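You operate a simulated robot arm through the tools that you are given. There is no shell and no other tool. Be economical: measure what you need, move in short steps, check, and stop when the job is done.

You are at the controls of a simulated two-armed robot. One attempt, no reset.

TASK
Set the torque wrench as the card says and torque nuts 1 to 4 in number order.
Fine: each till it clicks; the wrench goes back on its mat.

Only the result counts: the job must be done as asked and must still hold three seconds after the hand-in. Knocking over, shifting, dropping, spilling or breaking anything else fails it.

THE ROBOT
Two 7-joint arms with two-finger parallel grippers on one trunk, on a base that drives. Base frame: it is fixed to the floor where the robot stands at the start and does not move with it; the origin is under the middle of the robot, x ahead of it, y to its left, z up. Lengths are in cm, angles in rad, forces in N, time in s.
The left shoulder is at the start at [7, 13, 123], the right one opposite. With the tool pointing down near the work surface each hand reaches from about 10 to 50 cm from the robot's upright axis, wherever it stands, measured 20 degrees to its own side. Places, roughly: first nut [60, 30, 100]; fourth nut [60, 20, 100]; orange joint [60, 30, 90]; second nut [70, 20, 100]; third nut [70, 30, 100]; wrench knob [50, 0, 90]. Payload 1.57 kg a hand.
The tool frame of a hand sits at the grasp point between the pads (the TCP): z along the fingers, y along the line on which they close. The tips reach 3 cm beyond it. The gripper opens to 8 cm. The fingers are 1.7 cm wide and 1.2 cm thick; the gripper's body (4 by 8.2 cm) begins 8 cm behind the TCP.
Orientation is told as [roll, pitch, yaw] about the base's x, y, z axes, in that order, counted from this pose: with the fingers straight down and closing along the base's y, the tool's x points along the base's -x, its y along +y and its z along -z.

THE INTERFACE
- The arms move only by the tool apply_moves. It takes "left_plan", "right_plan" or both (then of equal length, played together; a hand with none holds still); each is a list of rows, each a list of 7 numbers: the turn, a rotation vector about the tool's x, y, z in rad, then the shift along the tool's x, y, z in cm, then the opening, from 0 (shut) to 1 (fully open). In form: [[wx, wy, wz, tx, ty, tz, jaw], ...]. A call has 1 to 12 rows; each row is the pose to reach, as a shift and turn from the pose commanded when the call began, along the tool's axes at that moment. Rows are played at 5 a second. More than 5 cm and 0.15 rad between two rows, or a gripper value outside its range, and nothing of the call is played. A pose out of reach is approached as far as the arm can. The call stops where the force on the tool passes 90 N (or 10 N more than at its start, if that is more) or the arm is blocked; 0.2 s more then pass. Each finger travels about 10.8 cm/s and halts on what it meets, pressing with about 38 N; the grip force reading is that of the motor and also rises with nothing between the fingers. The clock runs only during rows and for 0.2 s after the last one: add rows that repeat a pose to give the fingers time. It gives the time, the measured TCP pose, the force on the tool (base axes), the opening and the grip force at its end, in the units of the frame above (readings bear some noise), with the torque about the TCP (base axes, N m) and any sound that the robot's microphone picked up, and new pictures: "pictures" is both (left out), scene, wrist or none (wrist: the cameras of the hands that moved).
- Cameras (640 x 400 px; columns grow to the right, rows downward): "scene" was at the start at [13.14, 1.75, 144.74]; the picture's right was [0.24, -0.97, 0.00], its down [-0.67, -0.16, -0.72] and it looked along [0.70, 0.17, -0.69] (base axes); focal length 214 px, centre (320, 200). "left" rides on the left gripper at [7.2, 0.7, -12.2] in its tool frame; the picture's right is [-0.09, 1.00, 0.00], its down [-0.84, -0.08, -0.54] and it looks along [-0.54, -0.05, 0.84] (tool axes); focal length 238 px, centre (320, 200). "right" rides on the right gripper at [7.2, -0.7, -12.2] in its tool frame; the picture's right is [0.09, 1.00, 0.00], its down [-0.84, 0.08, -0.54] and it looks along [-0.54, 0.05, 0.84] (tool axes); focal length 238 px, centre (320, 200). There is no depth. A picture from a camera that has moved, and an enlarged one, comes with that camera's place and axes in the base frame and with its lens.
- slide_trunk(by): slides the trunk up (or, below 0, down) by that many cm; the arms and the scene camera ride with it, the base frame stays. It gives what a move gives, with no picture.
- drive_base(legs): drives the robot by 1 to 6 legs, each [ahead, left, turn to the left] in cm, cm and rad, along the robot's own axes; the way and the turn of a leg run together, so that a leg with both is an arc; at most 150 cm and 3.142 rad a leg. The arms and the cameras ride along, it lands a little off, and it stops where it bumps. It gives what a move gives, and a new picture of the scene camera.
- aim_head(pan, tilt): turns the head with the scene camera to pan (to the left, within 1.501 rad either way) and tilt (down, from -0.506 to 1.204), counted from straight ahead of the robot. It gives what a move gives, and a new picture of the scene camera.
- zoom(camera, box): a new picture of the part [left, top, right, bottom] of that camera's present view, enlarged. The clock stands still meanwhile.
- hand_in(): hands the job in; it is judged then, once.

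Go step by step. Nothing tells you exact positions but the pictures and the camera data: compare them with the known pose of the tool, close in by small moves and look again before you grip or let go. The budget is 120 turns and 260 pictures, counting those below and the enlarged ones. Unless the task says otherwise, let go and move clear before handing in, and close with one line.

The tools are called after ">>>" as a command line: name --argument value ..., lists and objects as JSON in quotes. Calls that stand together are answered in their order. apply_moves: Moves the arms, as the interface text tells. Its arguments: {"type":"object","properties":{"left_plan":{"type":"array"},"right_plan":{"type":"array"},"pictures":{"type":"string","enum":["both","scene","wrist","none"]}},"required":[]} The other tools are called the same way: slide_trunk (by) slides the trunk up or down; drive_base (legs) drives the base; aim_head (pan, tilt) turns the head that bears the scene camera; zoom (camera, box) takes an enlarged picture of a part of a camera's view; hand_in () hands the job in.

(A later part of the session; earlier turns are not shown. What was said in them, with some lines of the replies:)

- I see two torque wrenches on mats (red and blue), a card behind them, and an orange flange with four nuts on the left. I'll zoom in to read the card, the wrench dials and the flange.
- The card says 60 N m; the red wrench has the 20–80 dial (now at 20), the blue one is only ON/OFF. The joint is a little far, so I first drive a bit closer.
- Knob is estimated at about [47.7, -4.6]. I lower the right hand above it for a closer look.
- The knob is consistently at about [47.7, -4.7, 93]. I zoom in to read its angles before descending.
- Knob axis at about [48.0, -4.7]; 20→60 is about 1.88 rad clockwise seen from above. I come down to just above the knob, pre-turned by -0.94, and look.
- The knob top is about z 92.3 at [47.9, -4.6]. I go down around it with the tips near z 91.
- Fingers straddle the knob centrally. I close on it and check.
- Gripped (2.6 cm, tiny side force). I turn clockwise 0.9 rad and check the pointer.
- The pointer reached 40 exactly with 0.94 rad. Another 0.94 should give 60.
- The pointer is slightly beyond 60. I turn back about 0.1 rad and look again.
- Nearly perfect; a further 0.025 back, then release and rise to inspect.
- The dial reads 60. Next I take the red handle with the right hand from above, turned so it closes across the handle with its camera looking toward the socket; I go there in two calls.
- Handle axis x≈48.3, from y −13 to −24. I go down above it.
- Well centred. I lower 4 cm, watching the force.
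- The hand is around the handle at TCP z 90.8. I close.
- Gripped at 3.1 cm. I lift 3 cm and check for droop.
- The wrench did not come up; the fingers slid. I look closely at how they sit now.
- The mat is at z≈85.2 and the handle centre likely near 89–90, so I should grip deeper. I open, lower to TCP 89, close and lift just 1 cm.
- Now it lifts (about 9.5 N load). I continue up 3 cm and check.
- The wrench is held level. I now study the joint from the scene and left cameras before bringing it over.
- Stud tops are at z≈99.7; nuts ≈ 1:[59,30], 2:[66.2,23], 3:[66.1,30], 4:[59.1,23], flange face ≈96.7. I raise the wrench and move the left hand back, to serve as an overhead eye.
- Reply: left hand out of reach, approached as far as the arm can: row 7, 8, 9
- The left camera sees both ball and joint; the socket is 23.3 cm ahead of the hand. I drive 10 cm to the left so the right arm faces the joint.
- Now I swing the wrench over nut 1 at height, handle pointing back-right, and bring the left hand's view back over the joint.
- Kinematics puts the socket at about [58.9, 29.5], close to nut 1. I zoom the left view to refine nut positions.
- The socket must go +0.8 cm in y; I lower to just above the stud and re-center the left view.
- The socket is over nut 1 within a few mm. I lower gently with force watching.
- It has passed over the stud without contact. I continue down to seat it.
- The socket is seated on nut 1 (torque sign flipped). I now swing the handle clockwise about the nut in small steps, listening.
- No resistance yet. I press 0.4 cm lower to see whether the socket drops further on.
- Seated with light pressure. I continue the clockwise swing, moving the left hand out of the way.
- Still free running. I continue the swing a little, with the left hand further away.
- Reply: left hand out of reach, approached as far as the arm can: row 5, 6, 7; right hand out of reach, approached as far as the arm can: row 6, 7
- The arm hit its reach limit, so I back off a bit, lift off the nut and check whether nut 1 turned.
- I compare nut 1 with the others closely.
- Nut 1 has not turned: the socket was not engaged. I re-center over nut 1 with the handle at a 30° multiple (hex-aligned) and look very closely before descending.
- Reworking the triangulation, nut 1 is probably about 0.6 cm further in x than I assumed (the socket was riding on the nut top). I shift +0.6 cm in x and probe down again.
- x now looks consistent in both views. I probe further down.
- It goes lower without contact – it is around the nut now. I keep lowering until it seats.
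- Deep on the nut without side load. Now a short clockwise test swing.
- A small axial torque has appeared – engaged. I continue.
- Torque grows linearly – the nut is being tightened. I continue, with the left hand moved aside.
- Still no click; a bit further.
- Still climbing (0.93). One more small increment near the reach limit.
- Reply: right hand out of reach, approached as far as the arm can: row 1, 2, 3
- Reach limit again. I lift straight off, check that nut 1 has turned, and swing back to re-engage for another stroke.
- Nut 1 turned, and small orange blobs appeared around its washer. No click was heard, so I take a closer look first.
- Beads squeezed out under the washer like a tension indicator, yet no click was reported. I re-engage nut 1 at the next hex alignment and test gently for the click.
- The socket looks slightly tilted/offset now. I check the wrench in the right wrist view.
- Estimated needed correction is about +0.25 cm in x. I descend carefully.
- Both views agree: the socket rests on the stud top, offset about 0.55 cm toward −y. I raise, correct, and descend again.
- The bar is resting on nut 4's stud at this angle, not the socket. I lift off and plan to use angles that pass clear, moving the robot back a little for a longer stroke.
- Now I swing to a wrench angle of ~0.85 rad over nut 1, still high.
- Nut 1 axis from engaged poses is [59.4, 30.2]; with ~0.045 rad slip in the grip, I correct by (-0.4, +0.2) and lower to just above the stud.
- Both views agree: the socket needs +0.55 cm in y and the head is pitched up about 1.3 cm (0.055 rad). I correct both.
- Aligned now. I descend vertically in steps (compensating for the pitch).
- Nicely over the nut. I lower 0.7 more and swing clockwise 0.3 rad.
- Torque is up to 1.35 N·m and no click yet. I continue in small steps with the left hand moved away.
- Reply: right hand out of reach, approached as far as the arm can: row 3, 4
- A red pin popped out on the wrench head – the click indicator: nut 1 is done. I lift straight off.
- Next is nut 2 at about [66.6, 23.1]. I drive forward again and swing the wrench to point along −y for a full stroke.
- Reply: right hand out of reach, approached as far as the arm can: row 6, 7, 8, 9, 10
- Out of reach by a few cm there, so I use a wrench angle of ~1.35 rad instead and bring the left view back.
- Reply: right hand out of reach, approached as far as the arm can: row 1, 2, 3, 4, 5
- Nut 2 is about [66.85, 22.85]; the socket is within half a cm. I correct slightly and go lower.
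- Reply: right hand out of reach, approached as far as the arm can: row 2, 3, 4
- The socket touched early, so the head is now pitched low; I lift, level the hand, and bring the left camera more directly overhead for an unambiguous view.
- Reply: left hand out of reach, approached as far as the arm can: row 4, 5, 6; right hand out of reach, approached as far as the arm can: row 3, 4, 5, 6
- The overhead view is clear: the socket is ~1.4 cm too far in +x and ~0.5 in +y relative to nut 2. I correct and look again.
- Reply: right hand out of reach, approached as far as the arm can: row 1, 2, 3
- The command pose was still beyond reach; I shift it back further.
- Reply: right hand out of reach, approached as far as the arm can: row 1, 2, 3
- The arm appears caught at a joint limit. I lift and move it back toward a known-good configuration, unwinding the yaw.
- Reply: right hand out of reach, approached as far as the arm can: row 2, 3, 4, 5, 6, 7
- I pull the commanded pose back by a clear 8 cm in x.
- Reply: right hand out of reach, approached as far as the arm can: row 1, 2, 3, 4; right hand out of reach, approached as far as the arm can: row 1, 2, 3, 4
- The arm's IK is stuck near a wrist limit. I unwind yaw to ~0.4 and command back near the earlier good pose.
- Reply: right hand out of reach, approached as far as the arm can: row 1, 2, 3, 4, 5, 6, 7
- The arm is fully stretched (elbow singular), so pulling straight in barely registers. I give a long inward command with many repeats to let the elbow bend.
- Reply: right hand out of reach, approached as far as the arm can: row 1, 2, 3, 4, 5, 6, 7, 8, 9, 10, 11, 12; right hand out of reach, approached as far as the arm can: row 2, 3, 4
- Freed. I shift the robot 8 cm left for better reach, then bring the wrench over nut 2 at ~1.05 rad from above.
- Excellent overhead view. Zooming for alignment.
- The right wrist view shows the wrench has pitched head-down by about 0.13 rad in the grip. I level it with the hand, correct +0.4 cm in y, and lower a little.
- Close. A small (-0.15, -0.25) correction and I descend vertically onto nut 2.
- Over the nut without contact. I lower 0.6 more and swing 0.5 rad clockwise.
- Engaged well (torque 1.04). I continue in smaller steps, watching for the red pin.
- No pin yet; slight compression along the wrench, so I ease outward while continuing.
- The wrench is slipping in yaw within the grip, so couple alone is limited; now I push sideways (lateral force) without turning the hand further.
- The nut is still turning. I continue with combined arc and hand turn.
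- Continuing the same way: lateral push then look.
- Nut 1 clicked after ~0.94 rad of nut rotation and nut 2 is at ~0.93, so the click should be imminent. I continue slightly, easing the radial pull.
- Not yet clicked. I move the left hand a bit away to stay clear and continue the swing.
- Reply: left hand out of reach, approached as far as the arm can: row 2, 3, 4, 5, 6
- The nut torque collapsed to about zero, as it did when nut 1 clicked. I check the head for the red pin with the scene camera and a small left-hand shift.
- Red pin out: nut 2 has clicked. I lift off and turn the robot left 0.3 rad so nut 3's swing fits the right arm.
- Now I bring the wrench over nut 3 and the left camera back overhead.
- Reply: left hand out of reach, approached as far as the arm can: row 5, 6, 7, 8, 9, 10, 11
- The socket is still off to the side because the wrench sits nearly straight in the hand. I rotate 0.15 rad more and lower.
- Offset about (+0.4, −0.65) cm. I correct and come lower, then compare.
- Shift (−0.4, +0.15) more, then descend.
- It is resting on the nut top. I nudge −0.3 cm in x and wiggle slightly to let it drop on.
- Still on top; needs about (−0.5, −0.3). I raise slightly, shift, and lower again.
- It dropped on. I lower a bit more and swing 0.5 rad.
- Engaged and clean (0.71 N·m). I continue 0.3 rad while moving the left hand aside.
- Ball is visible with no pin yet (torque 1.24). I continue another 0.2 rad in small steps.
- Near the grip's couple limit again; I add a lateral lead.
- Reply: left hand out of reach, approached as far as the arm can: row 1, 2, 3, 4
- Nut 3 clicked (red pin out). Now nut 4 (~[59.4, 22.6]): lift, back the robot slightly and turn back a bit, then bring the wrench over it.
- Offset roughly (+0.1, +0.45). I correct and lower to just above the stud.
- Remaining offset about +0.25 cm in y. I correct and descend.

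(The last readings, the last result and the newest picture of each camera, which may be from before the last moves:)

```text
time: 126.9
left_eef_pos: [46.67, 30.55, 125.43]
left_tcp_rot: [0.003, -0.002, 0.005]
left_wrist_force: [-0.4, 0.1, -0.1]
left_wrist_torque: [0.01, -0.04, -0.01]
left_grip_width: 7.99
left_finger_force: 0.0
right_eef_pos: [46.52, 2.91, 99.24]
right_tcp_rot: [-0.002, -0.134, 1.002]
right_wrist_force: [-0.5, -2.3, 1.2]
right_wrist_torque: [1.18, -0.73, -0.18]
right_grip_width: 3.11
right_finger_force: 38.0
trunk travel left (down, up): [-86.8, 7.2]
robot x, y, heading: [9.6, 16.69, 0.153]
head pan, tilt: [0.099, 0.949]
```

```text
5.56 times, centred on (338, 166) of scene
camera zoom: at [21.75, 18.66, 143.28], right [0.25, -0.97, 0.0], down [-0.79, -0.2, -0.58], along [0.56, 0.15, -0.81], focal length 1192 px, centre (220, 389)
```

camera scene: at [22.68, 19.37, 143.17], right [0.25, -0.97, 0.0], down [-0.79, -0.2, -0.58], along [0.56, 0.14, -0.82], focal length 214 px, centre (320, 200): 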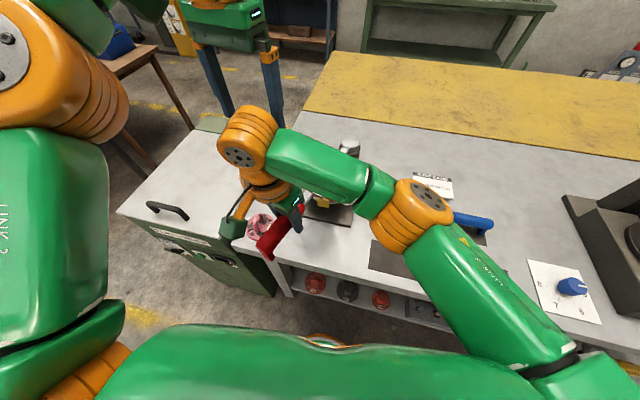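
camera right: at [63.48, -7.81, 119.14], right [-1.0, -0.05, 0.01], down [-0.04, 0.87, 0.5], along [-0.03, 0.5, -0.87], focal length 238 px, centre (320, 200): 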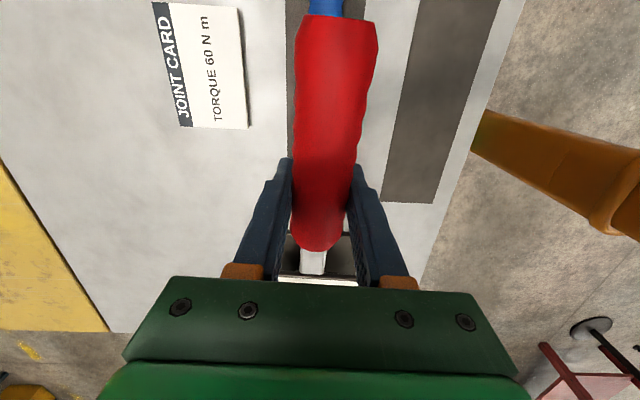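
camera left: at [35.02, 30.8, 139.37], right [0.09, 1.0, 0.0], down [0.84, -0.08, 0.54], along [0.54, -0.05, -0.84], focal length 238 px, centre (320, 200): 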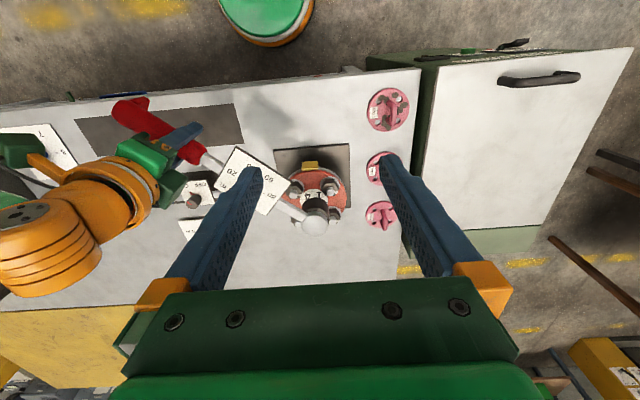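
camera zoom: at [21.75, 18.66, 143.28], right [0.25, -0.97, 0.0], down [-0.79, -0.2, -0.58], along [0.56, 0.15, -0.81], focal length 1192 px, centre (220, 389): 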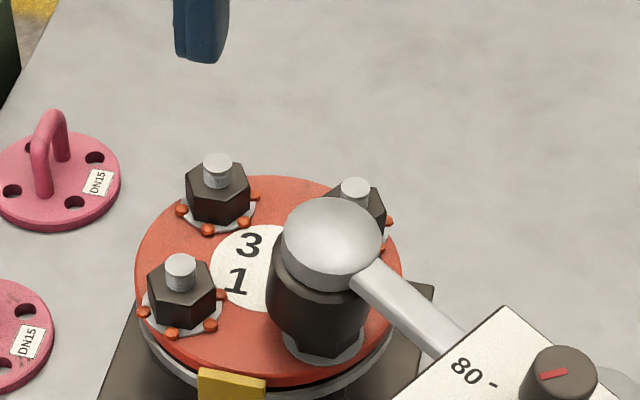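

Resting on the nut top again, as with nut 3; I raise, shift (−0.4, −0.35), lower and wiggle.

>>> apply_moves --right_plan '[[0, 0, 0, -0.2, 0, -1.6, 0], [0, 0, 0, 0.3, 0.15, -1.6, 0], [0, 0, 0, 0.41, 0.15, -0.8, 0], [0, 0, 0, 0.5, 0.15, 0, 0], [0, 0, 0, 0.52, 0.15, 0.2, 0], [0.004, 0, 0.03, 0.51, 0.85, 0.2, 0], [0.008, 0, 0.06, 0.48, 1.54, 0.2, 0], [0.008, 0, 0.06, 0.48, 1.54, 0.2, 0]]' --pictures "none"

>>> zoom --camera "left" --box '[240, 120, 336, 192]'

>>> zoom --camera "scene" --box '[290, 130, 386, 202]'

```text
time: 128.7
left_eef_pos: [46.95, 30.72, 125.37]
left_tcp_rot: [0.001, -0.002, 0.006]
left_wrist_force: [0.1, -0.1, 0.1]
left_wrist_torque: [0.0, -0.02, 0.01]
left_grip_width: 8.0
left_finger_force: 0.0
right_eef_pos: [45.18, 3.54, 98.92]
right_tcp_rot: [0.001, -0.128, 0.942]
right_wrist_force: [-0.9, -0.7, -9.2]
right_wrist_torque: [-0.61, 0.45, -0.03]
right_grip_width: 3.09
right_finger_force: 38.1
trunk travel left (down, up): [-86.8, 7.2]
robot x, y, heading: [9.85, 16.59, 0.151]
head pan, tilt: [0.099, 0.949]
```

```text
5.56 times, centred on (288, 156) of left
camera zoom: at [39.84, 31.04, 137.53], right [0.09, 1.0, 0.0], down [0.84, -0.07, 0.54], along [0.54, -0.05, -0.84], focal length 1324 px, centre (498, 444)
```

zoom: 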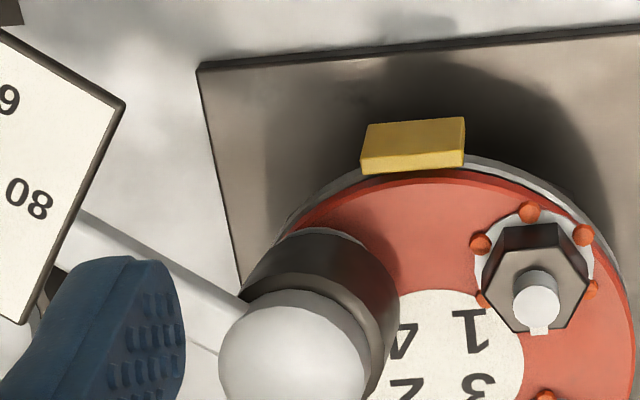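

```text
5.56 times, centred on (338, 166) of scene
camera zoom: at [22.08, 18.8, 143.24], right [0.25, -0.97, 0.0], down [-0.79, -0.2, -0.58], along [0.56, 0.14, -0.81], focal length 1192 px, centre (220, 389)
```

zoom: 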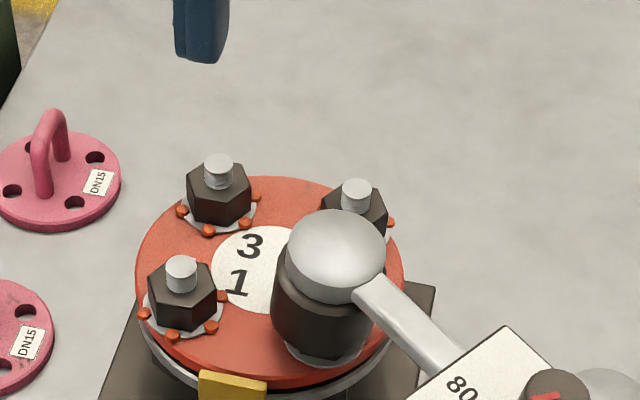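

On the nut. I lower 0.5 and swing 0.7 rad in one go.

>>> apply_moves --right_plan '[[0, 0, 0, 0.07, 0, 0.5, 0], [0.0065, 0, 0.05, 0.04, 1.16, 0.5, 0], [0.013, 0, 0.099, -0.04, 2.32, 0.52, 0], [0.026, 0, 0.198, -0.39, 4.61, 0.56, 0], [0.039, 0, 0.297, -0.96, 6.86, 0.63, 0], [0.052, 0, 0.396, -1.74, 9.03, 0.74, 0], [0.065, 0, 0.495, -2.74, 11.12, 0.87, 0], [0.078, 0, 0.594, -3.94, 13.1, 1.03, 0], [0.091, 0, 0.693, -5.34, 14.95, 1.21, 0]]' --pictures "none"

>>> zoom --camera "left" --box '[220, 100, 380, 220]'

```text
time: 130.7
left_eef_pos: [46.85, 30.83, 125.36]
left_tcp_rot: [-0.001, -0.003, 0.006]
left_wrist_force: [0.3, 0.7, -0.1]
left_wrist_torque: [-0.03, 0.0, -0.02]
left_grip_width: 7.99
left_finger_force: 0.0
right_eef_pos: [36.21, 16.79, 98.48]
right_tcp_rot: [-0.004, -0.129, 0.244]
right_wrist_force: [-3.0, 0.5, -8.2]
right_wrist_torque: [-0.08, 0.61, 1.26]
right_grip_width: 3.1
right_finger_force: 38.5
trunk travel left (down, up): [-86.8, 7.2]
robot x, y, heading: [9.92, 16.58, 0.153]
head pan, tilt: [0.099, 0.949]
```

```text
3.33 times, centred on (300, 160) of left
camera zoom: at [39.68, 31.3, 137.54], right [0.09, 1.0, 0.0], down [0.84, -0.07, 0.54], along [0.54, -0.05, -0.84], focal length 794 px, centre (387, 333)
```

zoom: 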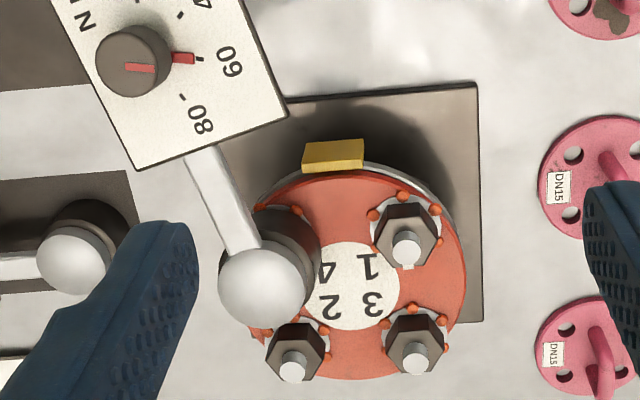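

Engaged, torque 1.26, head in clear view. I continue with lateral lead.

>>> apply_moves --right_plan '[[0.003, 0, 0.03, 0.05, 0.9, 0, 0], [0.008, 0, 0.06, 0.05, 1.8, 0, 0], [0.012, 0, 0.09, 0.03, 2.7, 0, 0], [0.018, 0, 0.14, -0.03, 3.7, 0, 0], [0.024, 0, 0.18, -0.1, 4.6, 0, 0]]' --pictures "none"

>>> zoom --camera "left" --box '[220, 100, 380, 220]'

```text
time: 131.9
left_eef_pos: [46.85, 30.71, 125.27]
left_tcp_rot: [0.0, 0.0, 0.005]
left_wrist_force: [0.8, 0.5, -0.3]
left_wrist_torque: [-0.03, 0.0, 0.0]
left_grip_width: 8.0
left_finger_force: 0.1
right_eef_pos: [35.33, 21.12, 98.33]
right_tcp_rot: [-0.004, -0.128, 0.061]
right_wrist_force: [0.3, 0.9, -9.3]
right_wrist_torque: [-0.08, 0.79, 0.96]
right_grip_width: 3.16
right_finger_force: 37.8
trunk travel left (down, up): [-86.8, 7.2]
robot x, y, heading: [9.53, 16.34, 0.154]
head pan, tilt: [0.099, 0.949]
```

```text
3.33 times, centred on (300, 160) of left
camera zoom: at [39.79, 31.2, 137.52], right [0.09, 1.0, 0.0], down [0.84, -0.07, 0.54], along [0.54, -0.05, -0.84], focal length 794 px, centre (387, 333)
```

zoom: 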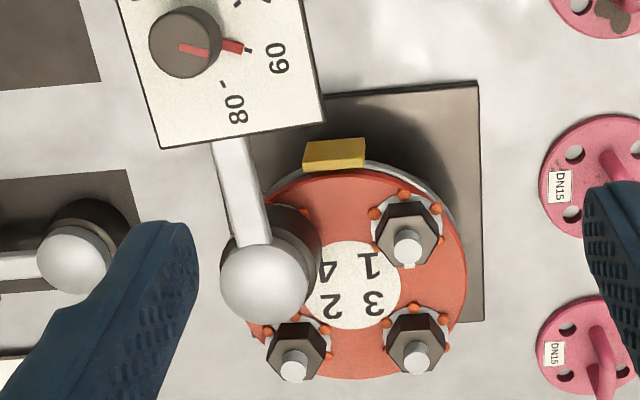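

>>> apply_moves --right_plan '[[0.003, 0, 0.02, 0.05, 0.9, 0, 0], [0.006, 0, 0.05, 0.07, 1.8, 0, 0], [0.011, 0, 0.08, 0.05, 2.7, 0, 0], [0.016, 0, 0.12, 0, 3.5, 0, 0]]' --left_plan '[[0, 0, 0, 0, 0.8, 0, 1], [0, 0, 0, 0, 1.6, 0, 1], [0, 0, 0, 0, 2.4, 0, 1], [0, 0, 0, 0, 3, 0, 1]]' --pictures "none"

>>> zoom --camera "left" --box '[200, 100, 360, 220]'

```text
time: 132.9
left_eef_pos: [46.79, 33.73, 125.49]
left_tcp_rot: [-0.001, 0.0, 0.004]
left_wrist_force: [0.3, 0.8, 0.9]
left_wrist_torque: [-0.01, 0.0, -0.03]
left_grip_width: 8.02
left_finger_force: 0.0
right_eef_pos: [35.03, 24.71, 98.48]
right_tcp_rot: [-0.007, -0.13, -0.062]
right_wrist_force: [-0.8, -1.7, -10.3]
right_wrist_torque: [0.0, 0.93, 0.65]
right_grip_width: 3.12
right_finger_force: 38.1
trunk travel left (down, up): [-86.8, 7.2]
robot x, y, heading: [9.97, 16.46, 0.158]
head pan, tilt: [0.099, 0.949]
```

```text
3.33 times, centred on (280, 160) of left
camera zoom: at [39.7, 34.2, 137.62], right [0.09, 1.0, 0.0], down [0.84, -0.07, 0.54], along [0.54, -0.05, -0.84], focal length 794 px, centre (453, 333)
```

zoom: 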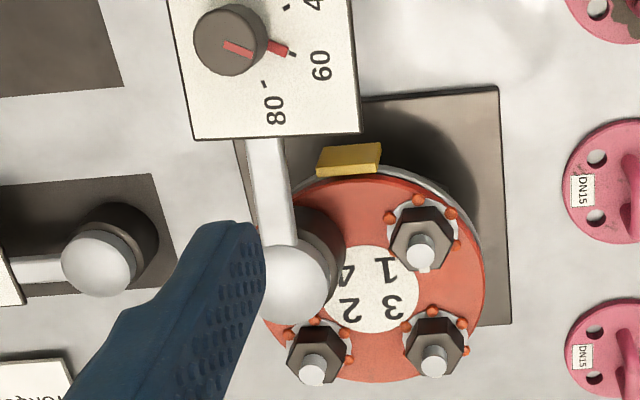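

>>> apply_moves --right_plan '[[0.003, 0, 0.02, 0.03, 0.9, 0, 0], [0.006, 0, 0.05, 0.03, 1.8, 0, 0], [0.011, 0, 0.08, 0, 2.7, 0, 0]]' --pictures "none"

>>> zoom --camera "left" --box '[200, 100, 360, 220]'

```text
time: 133.7
left_eef_pos: [46.9, 33.49, 125.5]
left_tcp_rot: [0.001, 0.0, 0.005]
left_wrist_force: [-0.4, 0.8, 0.0]
left_wrist_torque: [0.0, 0.01, -0.03]
left_grip_width: 8.03
left_finger_force: 0.0
right_eef_pos: [35.27, 27.3, 98.32]
right_tcp_rot: [-0.002, -0.131, -0.146]
right_wrist_force: [1.0, -4.4, -8.1]
right_wrist_torque: [-0.05, 0.43, -1.16]
right_grip_width: 3.08
right_finger_force: 38.4
trunk travel left (down, up): [-86.8, 7.2]
robot x, y, heading: [9.4, 16.68, 0.149]
head pan, tilt: [0.099, 0.949]
```

```text
3.33 times, centred on (280, 160) of left
camera zoom: at [39.72, 34.02, 137.64], right [0.09, 1.0, 0.0], down [0.84, -0.07, 0.54], along [0.54, -0.05, -0.84], focal length 794 px, centre (453, 333)
```

zoom: 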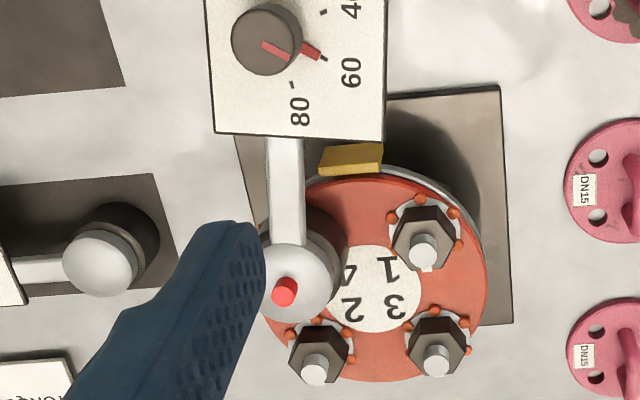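

Nut 4 has clicked – all four done. I lift off, drive back in front of the mat, and swing the wrench to point along the mat.

>>> apply_moves --right_plan '[[0, 0, 0, 0.1, 0, -1, 0], [0, 0, 0, -0.2, 0, -2.5, 0], [0, 0, 0, -0.5, 0, -4.5, 0], [0, 0, 0, -0.8, 0, -6.5, 0], [0, 0, 0, -1.2, 0, -9.5, 0], [0, 0, 0, -1.2, 0, -9.5, 0]]' --pictures "none"

>>> drive_base --legs '[[0, 0, -0.15], [0.5, -17.5, 0]]'

>>> apply_moves --right_plan '[[-0.0185, 0, -0.14, -1.4, -1.43, 0.18, 0], [-0.037, 0, -0.281, -2.8, -2.87, 0.37, 0], [-0.0555, 0, -0.422, -4.2, -4.3, 0.55, 0], [-0.074, 0, -0.562, -5.6, -5.73, 0.73, 0], [-0.0925, 0, -0.703, -7, -7.17, 0.92, 0], [-0.111, 0, -0.844, -8.4, -8.6, 1.1, 0], [-0.1295, 0, -0.984, -9.8, -10.03, 1.28, 0], [-0.148, 0, -1.125, -11.2, -11.47, 1.47, 0], [-0.166, 0, -1.265, -12.6, -12.9, 1.65, 0], [-0.185, 0, -1.406, -14, -14.33, 1.83, 0], [-0.203, 0, -1.547, -15.4, -15.77, 2.02, 0], [-0.2215, 0, -1.687, -16.75, -17.2, 2.2, 0]]' --left_plan '[[0, 0, 0, 0.7, 0, 0, 1], [0, 0, 0, 1.4, 0, 0, 1], [0, 0, 0, 2.1, 0, 0, 1], [0, 0, 0, 2.8, 0, 0, 1], [0, 0, 0, 3.5, 0, 0, 1], [0, 0, 0, 4.2, 0, 0, 1], [0, 0, 0, 4.9, 0, 0, 1], [0, 0, 0, 5.6, 0, 0, 1], [0, 0, 0, 6.3, 0, 0, 1], [0, 0, 0, 7, 0, 0, 1], [0, 0, 0, 8, 0, 0, 1], [0, 0, 0, 8, 0, 0, 1]]'

```text
time: 135.1
left_eef_pos: [46.8, 33.67, 125.39]
left_tcp_rot: [0.002, 0.0, 0.005]
left_wrist_force: [-0.3, -0.2, -1.0]
left_wrist_torque: [0.01, 0.01, 0.02]
left_grip_width: 8.02
left_finger_force: 0.0
right_eef_pos: [35.07, 27.6, 108.01]
right_tcp_rot: [-0.005, -0.13, -0.141]
right_wrist_force: [-0.2, 0.3, -9.7]
right_wrist_torque: [0.12, 0.81, 0.04]
right_grip_width: 3.09
right_finger_force: 38.0
trunk travel left (down, up): [-86.8, 7.2]
robot x, y, heading: [9.63, 16.37, 0.155]
head pan, tilt: [0.099, 0.949]
```

```text
time: 137.2
left_eef_pos: [49.59, 11.29, 125.35]
left_tcp_rot: [-0.004, -0.002, -0.137]
left_wrist_force: [0.5, 0.1, 0.2]
left_wrist_torque: [0.0, 0.0, 0.0]
left_grip_width: 7.99
left_finger_force: 0.0
right_eef_pos: [37.14, 6.66, 107.89]
right_tcp_rot: [-0.008, -0.131, -0.282]
right_wrist_force: [-0.7, 0.5, -8.8]
right_wrist_torque: [0.16, 0.77, 0.04]
right_grip_width: 3.08
right_finger_force: 37.8
trunk travel left (down, up): [-86.8, 7.2]
robot x, y, heading: [10.41, -0.62, 0.01]
head pan, tilt: [0.099, 0.949]
camera scene: at [22.87, 0.23, 143.24], right [0.11, -0.99, 0.0], down [-0.81, -0.09, -0.58], along [0.58, 0.06, -0.81], focal length 214 px, centre (320, 200)
```

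scene: 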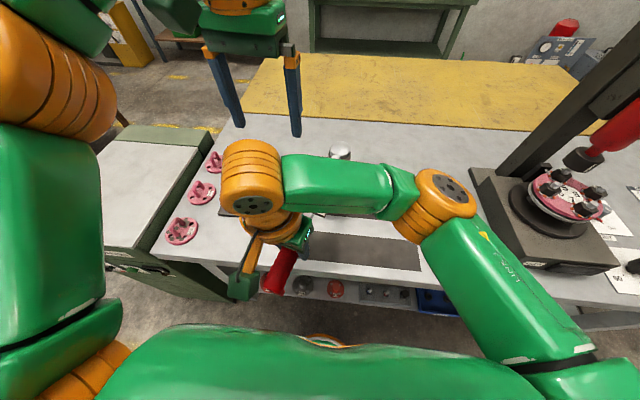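

```text
time: 139.8
left_eef_pos: [41.76, 11.67, 125.33]
left_tcp_rot: [0.0, 0.0, -0.139]
left_wrist_force: [-0.2, -0.8, -0.1]
left_wrist_torque: [0.02, 0.02, -0.05]
left_grip_width: 8.0
left_finger_force: 0.2
right_eef_pos: [48.61, -14.98, 107.84]
right_tcp_rot: [0.0, -0.13, 1.418]
right_wrist_force: [0.2, 0.2, -10.0]
right_wrist_torque: [-0.82, 0.08, 0.02]
right_grip_width: 3.09
right_finger_force: 38.3
trunk travel left (down, up): [-86.8, 7.2]
robot x, y, heading: [10.31, -0.8, 0.009]
head pan, tilt: [0.099, 0.949]
camera scene: at [22.95, -0.4, 143.24], right [0.11, -0.99, 0.0], down [-0.81, -0.09, -0.58], along [0.58, 0.06, -0.81], focal length 214 px, centre (320, 200)
camera right: at [47.98, -23.72, 119.22], right [-1.0, 0.06, -0.01], down [0.04, 0.76, 0.65], along [0.05, 0.64, -0.76], focal length 238 px, centre (320, 200)
camera left: at [34.75, 13.21, 137.59], right [0.23, 0.97, 0.0], down [0.82, -0.19, 0.54], along [0.53, -0.12, -0.84], focal length 238 px, centre (320, 200)
```

scene: 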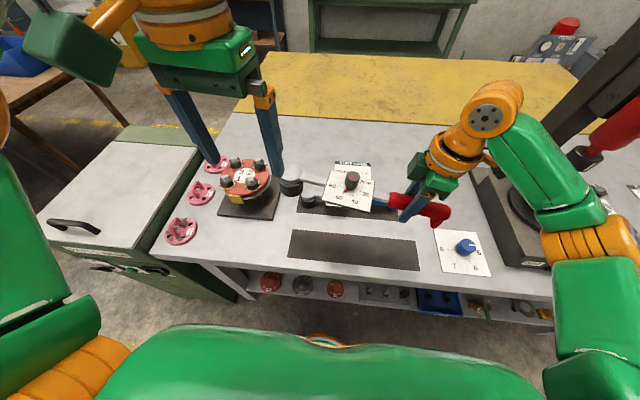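
right: 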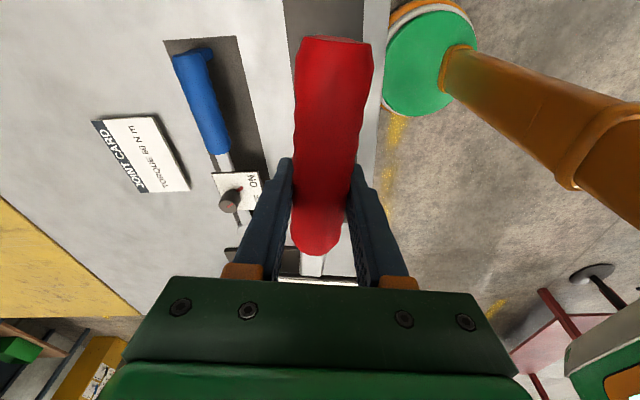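
left: 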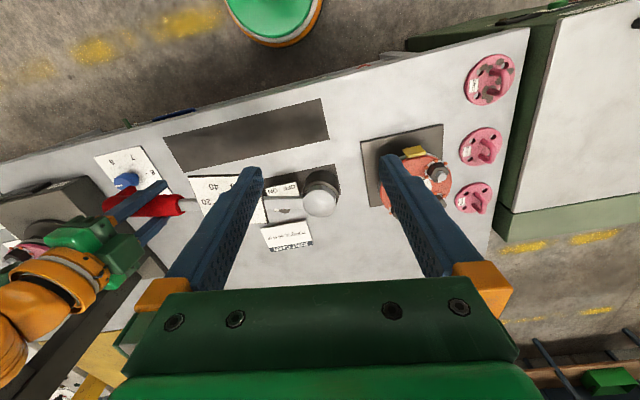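

The mat spans x 44–52.5, y −25.4–10.9. I turn to align the wrench along it and lower to ~10 cm above for a check.

>>> apply_moves --right_plan '[[-0.008, 0, -0.06, 0.63, 0.2, 0, 0], [-0.0156, 0, -0.119, 1.1, 0.2, 3.5, 0], [-0.0156, 0, -0.119, 1.55, 0.2, 7, 0], [-0.0156, 0, -0.119, 2, 0.2, 10.5, 0], [-0.0156, 0, -0.119, 2.29, 0.2, 12.7, 0], [-0.0156, 0, -0.119, 2.29, 0.2, 12.7, 0]]' --pictures "wrist"

>>> zoom --camera "scene" --box '[270, 180, 450, 290]'

>>> zoom --camera "left" --box '[80, 60, 400, 260]'

```text
time: 141.2
left_eef_pos: [41.67, 11.83, 125.49]
left_tcp_rot: [-0.002, 0.001, -0.138]
left_wrist_force: [-0.1, -0.4, 0.3]
left_wrist_torque: [0.01, 0.01, 0.02]
left_grip_width: 8.0
left_finger_force: 0.0
right_eef_pos: [48.02, -15.28, 95.12]
right_tcp_rot: [0.001, -0.128, 1.538]
right_wrist_force: [-0.6, 0.4, -10.6]
right_wrist_torque: [-0.79, 0.03, -0.04]
right_grip_width: 3.11
right_finger_force: 38.2
trunk travel left (down, up): [-86.8, 7.2]
robot x, y, heading: [10.42, -1.23, 0.009]
head pan, tilt: [0.099, 0.949]
camera right: at [48.44, -24.1, 106.45], right [-1.0, -0.06, -0.01], down [-0.05, 0.76, 0.64], along [-0.03, 0.64, -0.76], focal length 238 px, centre (320, 200)
```

right: 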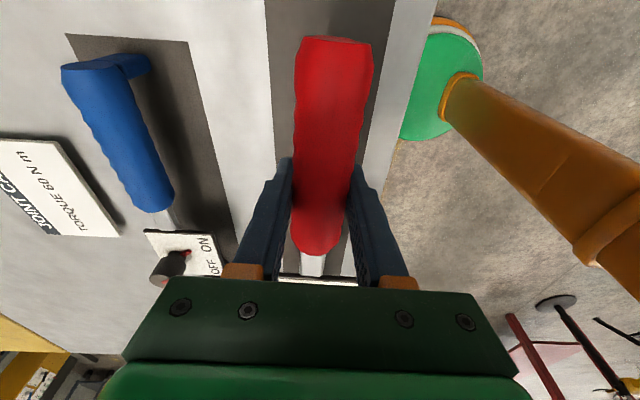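

```text
3.56 times, centred on (360, 235) of scene
camera zoom: at [22.91, -0.3, 143.24], right [0.11, -0.99, 0.0], down [-0.81, -0.09, -0.58], along [0.58, 0.06, -0.81], focal length 763 px, centre (178, 76)
```

zoom: 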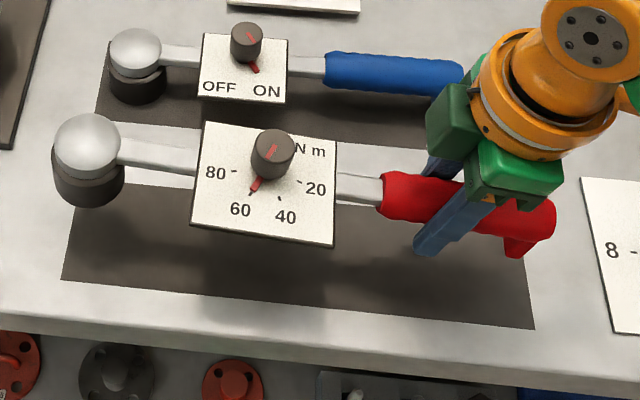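

```text
2.00 times, centred on (240, 160) of left
camera zoom: at [34.73, 13.3, 137.59], right [0.23, 0.97, 0.0], down [0.82, -0.19, 0.54], along [0.53, -0.12, -0.84], focal length 477 px, centre (480, 280)
```

zoom: 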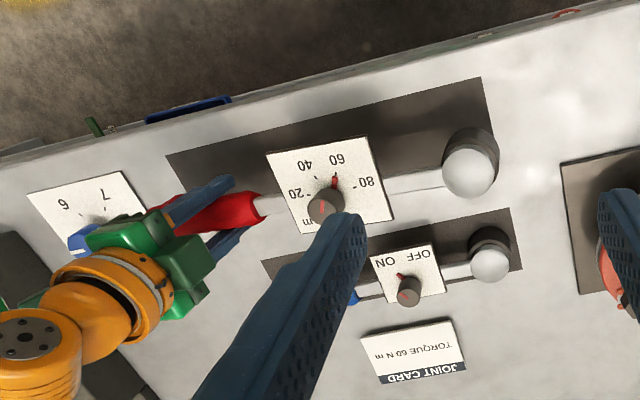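

The wrench is parallel to the mat (vanishing points match) but pitched head-up ~0.12 rad. I level the hand, shift −0.6 in y, and lower to ~91.

>>> apply_moves --right_plan '[[0, 0.06, 0, 0.6, -0.12, -0.08, 0], [0, 0.12, 0, 0.6, -0.12, -0.08, 0], [0, 0.12, 0, 0.86, -0.12, 2, 0], [0, 0.12, 0, 1.12, -0.12, 3.7, 0], [0, 0.12, 0, 1.12, -0.12, 3.7, 0]]' --pictures "none"

>>> zoom --camera "scene" --box '[270, 180, 450, 290]'

>>> zoom --camera "left" --box '[80, 60, 400, 260]'

```text
time: 142.4
left_eef_pos: [41.69, 11.79, 125.42]
left_tcp_rot: [0.001, -0.001, -0.139]
left_wrist_force: [0.7, 0.2, -1.0]
left_wrist_torque: [-0.02, 0.05, -0.02]
left_grip_width: 8.01
left_finger_force: 0.1
right_eef_pos: [48.16, -16.11, 91.29]
right_tcp_rot: [0.001, -0.007, 1.535]
right_wrist_force: [-0.3, 0.2, -10.0]
right_wrist_torque: [-0.77, 0.01, 0.0]
right_grip_width: 3.11
right_finger_force: 37.8
trunk travel left (down, up): [-86.8, 7.2]
robot x, y, heading: [9.97, -0.82, 0.009]
head pan, tilt: [0.099, 0.949]
```

```text
3.56 times, centred on (360, 235) of scene
camera zoom: at [22.91, -0.29, 143.24], right [0.11, -0.99, 0.0], down [-0.81, -0.09, -0.58], along [0.58, 0.06, -0.81], focal length 763 px, centre (178, 76)
```

zoom: 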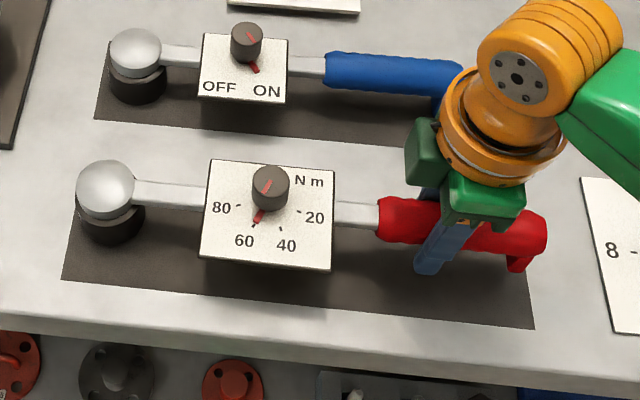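

```text
2.00 times, centred on (240, 160) of left
camera zoom: at [34.72, 13.31, 137.59], right [0.23, 0.97, 0.0], down [0.82, -0.19, 0.54], along [0.53, -0.12, -0.84], focal length 477 px, centre (480, 280)
```

zoom: 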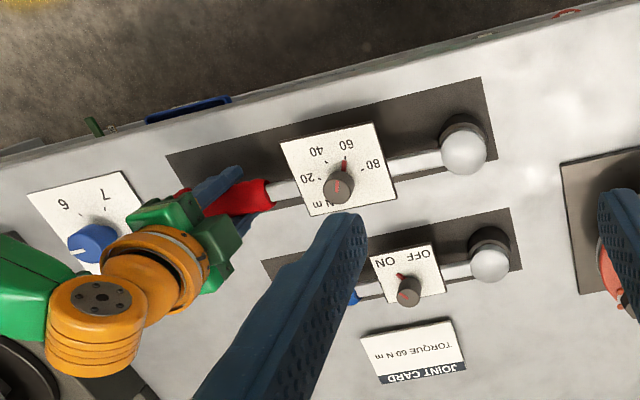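

Level and above the mat. I lower gently to contact.

>>> apply_moves --right_plan '[[0, 0, 0, 0, 0, 0.8, 0], [0, 0, 0, 0, 0, 1.5, 0], [0, 0, 0, 0, 0, 2.0, 0], [0, 0, 0, 0, 0, 2.3, 0], [0, 0, 0, 0, 0, 2.3, 0]]' --pictures "none"

>>> zoom --camera "scene" --box '[270, 180, 450, 290]'

```text
time: 143.6
left_eef_pos: [41.17, 11.64, 125.68]
left_tcp_rot: [0.002, -0.006, -0.139]
left_wrist_force: [0.2, 0.2, -1.2]
left_wrist_torque: [0.0, 0.01, -0.01]
left_grip_width: 8.01
left_finger_force: 0.0
right_eef_pos: [48.05, -16.28, 89.39]
right_tcp_rot: [-0.009, -0.009, 1.538]
right_wrist_force: [14.5, -13.9, 45.5]
right_wrist_torque: [-0.12, 0.22, 0.04]
right_grip_width: 3.12
right_finger_force: 38.0
trunk travel left (down, up): [-86.8, 7.2]
robot x, y, heading: [10.24, -0.95, 0.004]
head pan, tilt: [0.099, 0.949]
```

```text
3.56 times, centred on (360, 235) of scene
camera zoom: at [22.32, -0.49, 143.37], right [0.11, -0.99, 0.0], down [-0.81, -0.09, -0.58], along [0.58, 0.06, -0.81], focal length 763 px, centre (178, 76)
```

zoom: 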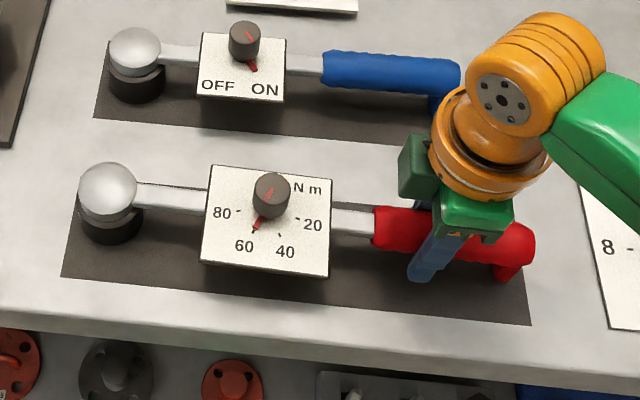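

Resting on the mat (firm contact). I relieve the pressure slightly and open the fingers.

>>> apply_moves --right_plan '[[0, 0, 0, 0, 0, -0.3, 0], [0, 0, 0, 0, 0, -0.4, 0], [0, 0, 0, 0, 0, -0.4, 0.45], [0, 0, 0, 0, 0, -0.4, 0.7], [0, 0, 0, 0, 0, -0.4, 0.8], [0, 0, 0, 0, 0, -0.4, 0.8]]' --pictures "none"

>>> zoom --camera "scene" --box '[270, 180, 450, 290]'

>>> zoom --camera "right" --box '[160, 0, 480, 290]'

```text
time: 145.0
left_eef_pos: [41.48, 11.79, 125.42]
left_tcp_rot: [0.001, -0.001, -0.138]
left_wrist_force: [-0.6, 0.3, -0.4]
left_wrist_torque: [-0.02, 0.04, 0.03]
left_grip_width: 8.01
left_finger_force: 0.1
right_eef_pos: [48.17, -16.09, 89.49]
right_tcp_rot: [0.0, -0.007, 1.539]
right_wrist_force: [-0.3, 0.3, 0.5]
right_wrist_torque: [0.0, 0.02, 0.02]
right_grip_width: 6.4
right_finger_force: 0.0
trunk travel left (down, up): [-86.8, 7.2]
robot x, y, heading: [10.12, -1.12, 0.006]
head pan, tilt: [0.099, 0.949]
```

```text
3.56 times, centred on (360, 235) of scene
camera zoom: at [22.67, -0.22, 143.26], right [0.11, -0.99, 0.0], down [-0.81, -0.09, -0.58], along [0.58, 0.06, -0.81], focal length 763 px, centre (178, 76)
```

zoom: 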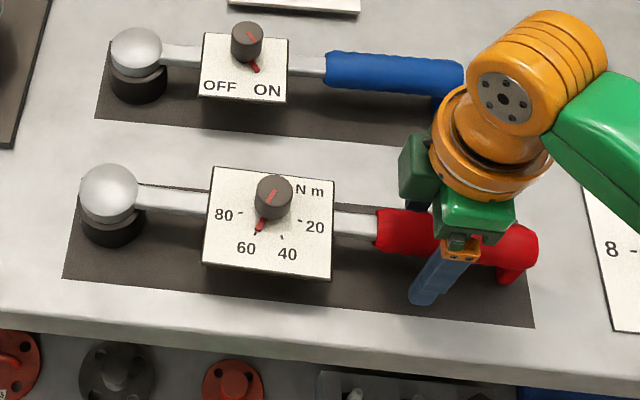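

```text
1.38 times, centred on (320, 145) of right
camera zoom: at [48.56, -23.44, 101.7], right [-1.0, -0.06, 0.0], down [-0.05, 0.83, 0.55], along [-0.03, 0.55, -0.84], focal length 329 px, centre (320, 276)
```

zoom: 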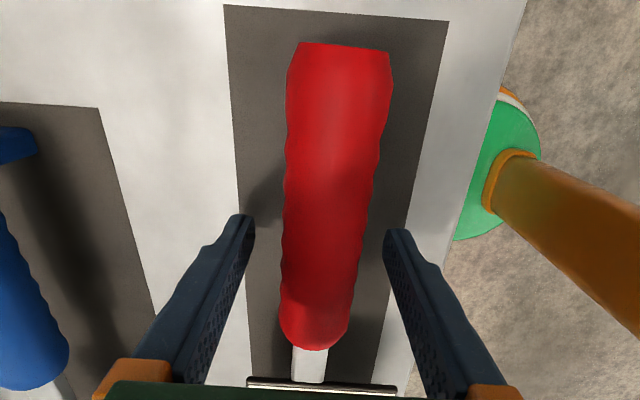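

The wrench rests on its mat, centred. I raise the right hand clear and check everything.

>>> apply_moves --right_plan '[[0, 0, 0, 0, 0, -2, 0.8], [0, 0, 0, 0, 0, -5, 0.8], [0, 0, 0, 0, 0, -9, 0.8], [0, 0, 0, 0, 0, -13, 0.8], [0, 0, 0, 0, 0, -17, 0.8], [0, 0, 0, 0, 0, -17, 0.8]]'

>>> zoom --camera "scene" --box '[200, 140, 440, 290]'

```text
time: 146.4
left_eef_pos: [41.5, 11.89, 125.5]
left_tcp_rot: [-0.001, -0.001, -0.138]
left_wrist_force: [-0.5, -0.3, 0.2]
left_wrist_torque: [0.0, 0.03, 0.01]
left_grip_width: 8.0
left_finger_force: 0.0
right_eef_pos: [48.1, -16.45, 106.43]
right_tcp_rot: [0.001, -0.009, 1.538]
right_wrist_force: [0.3, -1.4, -0.4]
right_wrist_torque: [0.02, 0.01, 0.03]
right_grip_width: 6.41
right_finger_force: 0.2
trunk travel left (down, up): [-86.8, 7.2]
robot x, y, heading: [10.18, -0.83, 0.008]
head pan, tilt: [0.099, 0.949]
camera scene: at [22.69, -0.27, 143.26], right [0.11, -0.99, 0.0], down [-0.81, -0.09, -0.58], along [0.58, 0.06, -0.81], focal length 214 px, centre (320, 200)
camera right: at [48.59, -23.7, 118.66], right [-1.0, -0.06, 0.0], down [-0.05, 0.83, 0.55], along [-0.03, 0.55, -0.84], focal length 238 px, centre (320, 200)
```

scene: 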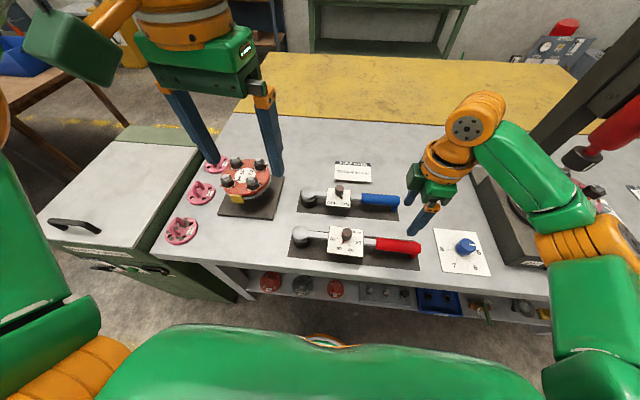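
right: 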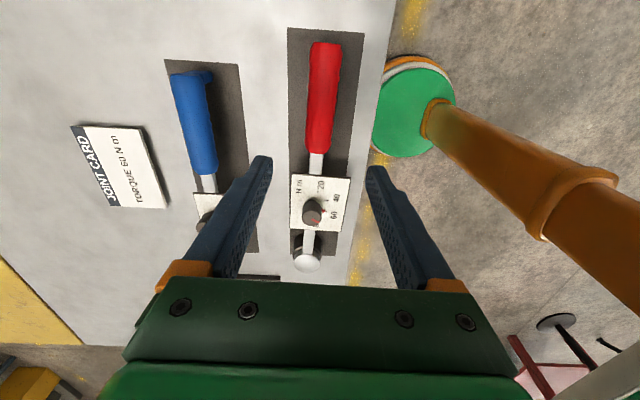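

```text
2.67 times, centred on (320, 215) of scene
camera zoom: at [22.69, -0.27, 143.26], right [0.11, -0.99, 0.0], down [-0.81, -0.09, -0.58], along [0.58, 0.06, -0.81], focal length 572 px, centre (320, 160)
```

zoom: 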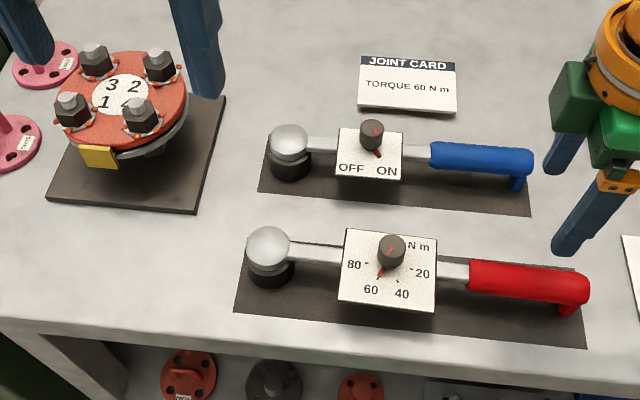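

The wrench lies on its mat with the dial at 60. All four nuts show the seating beads, both hands are clear and nothing else has moved, so I hand in.

>>> hand_in

```text
The job is handed in.
```

I set the wrench to 60 N m, torqued nuts 1 to 4 in number order, and put the wrench back on its mat. The microphone never reported a click. I took the red pin popping out of the wrench head as the click, and it came out on all four nuts.
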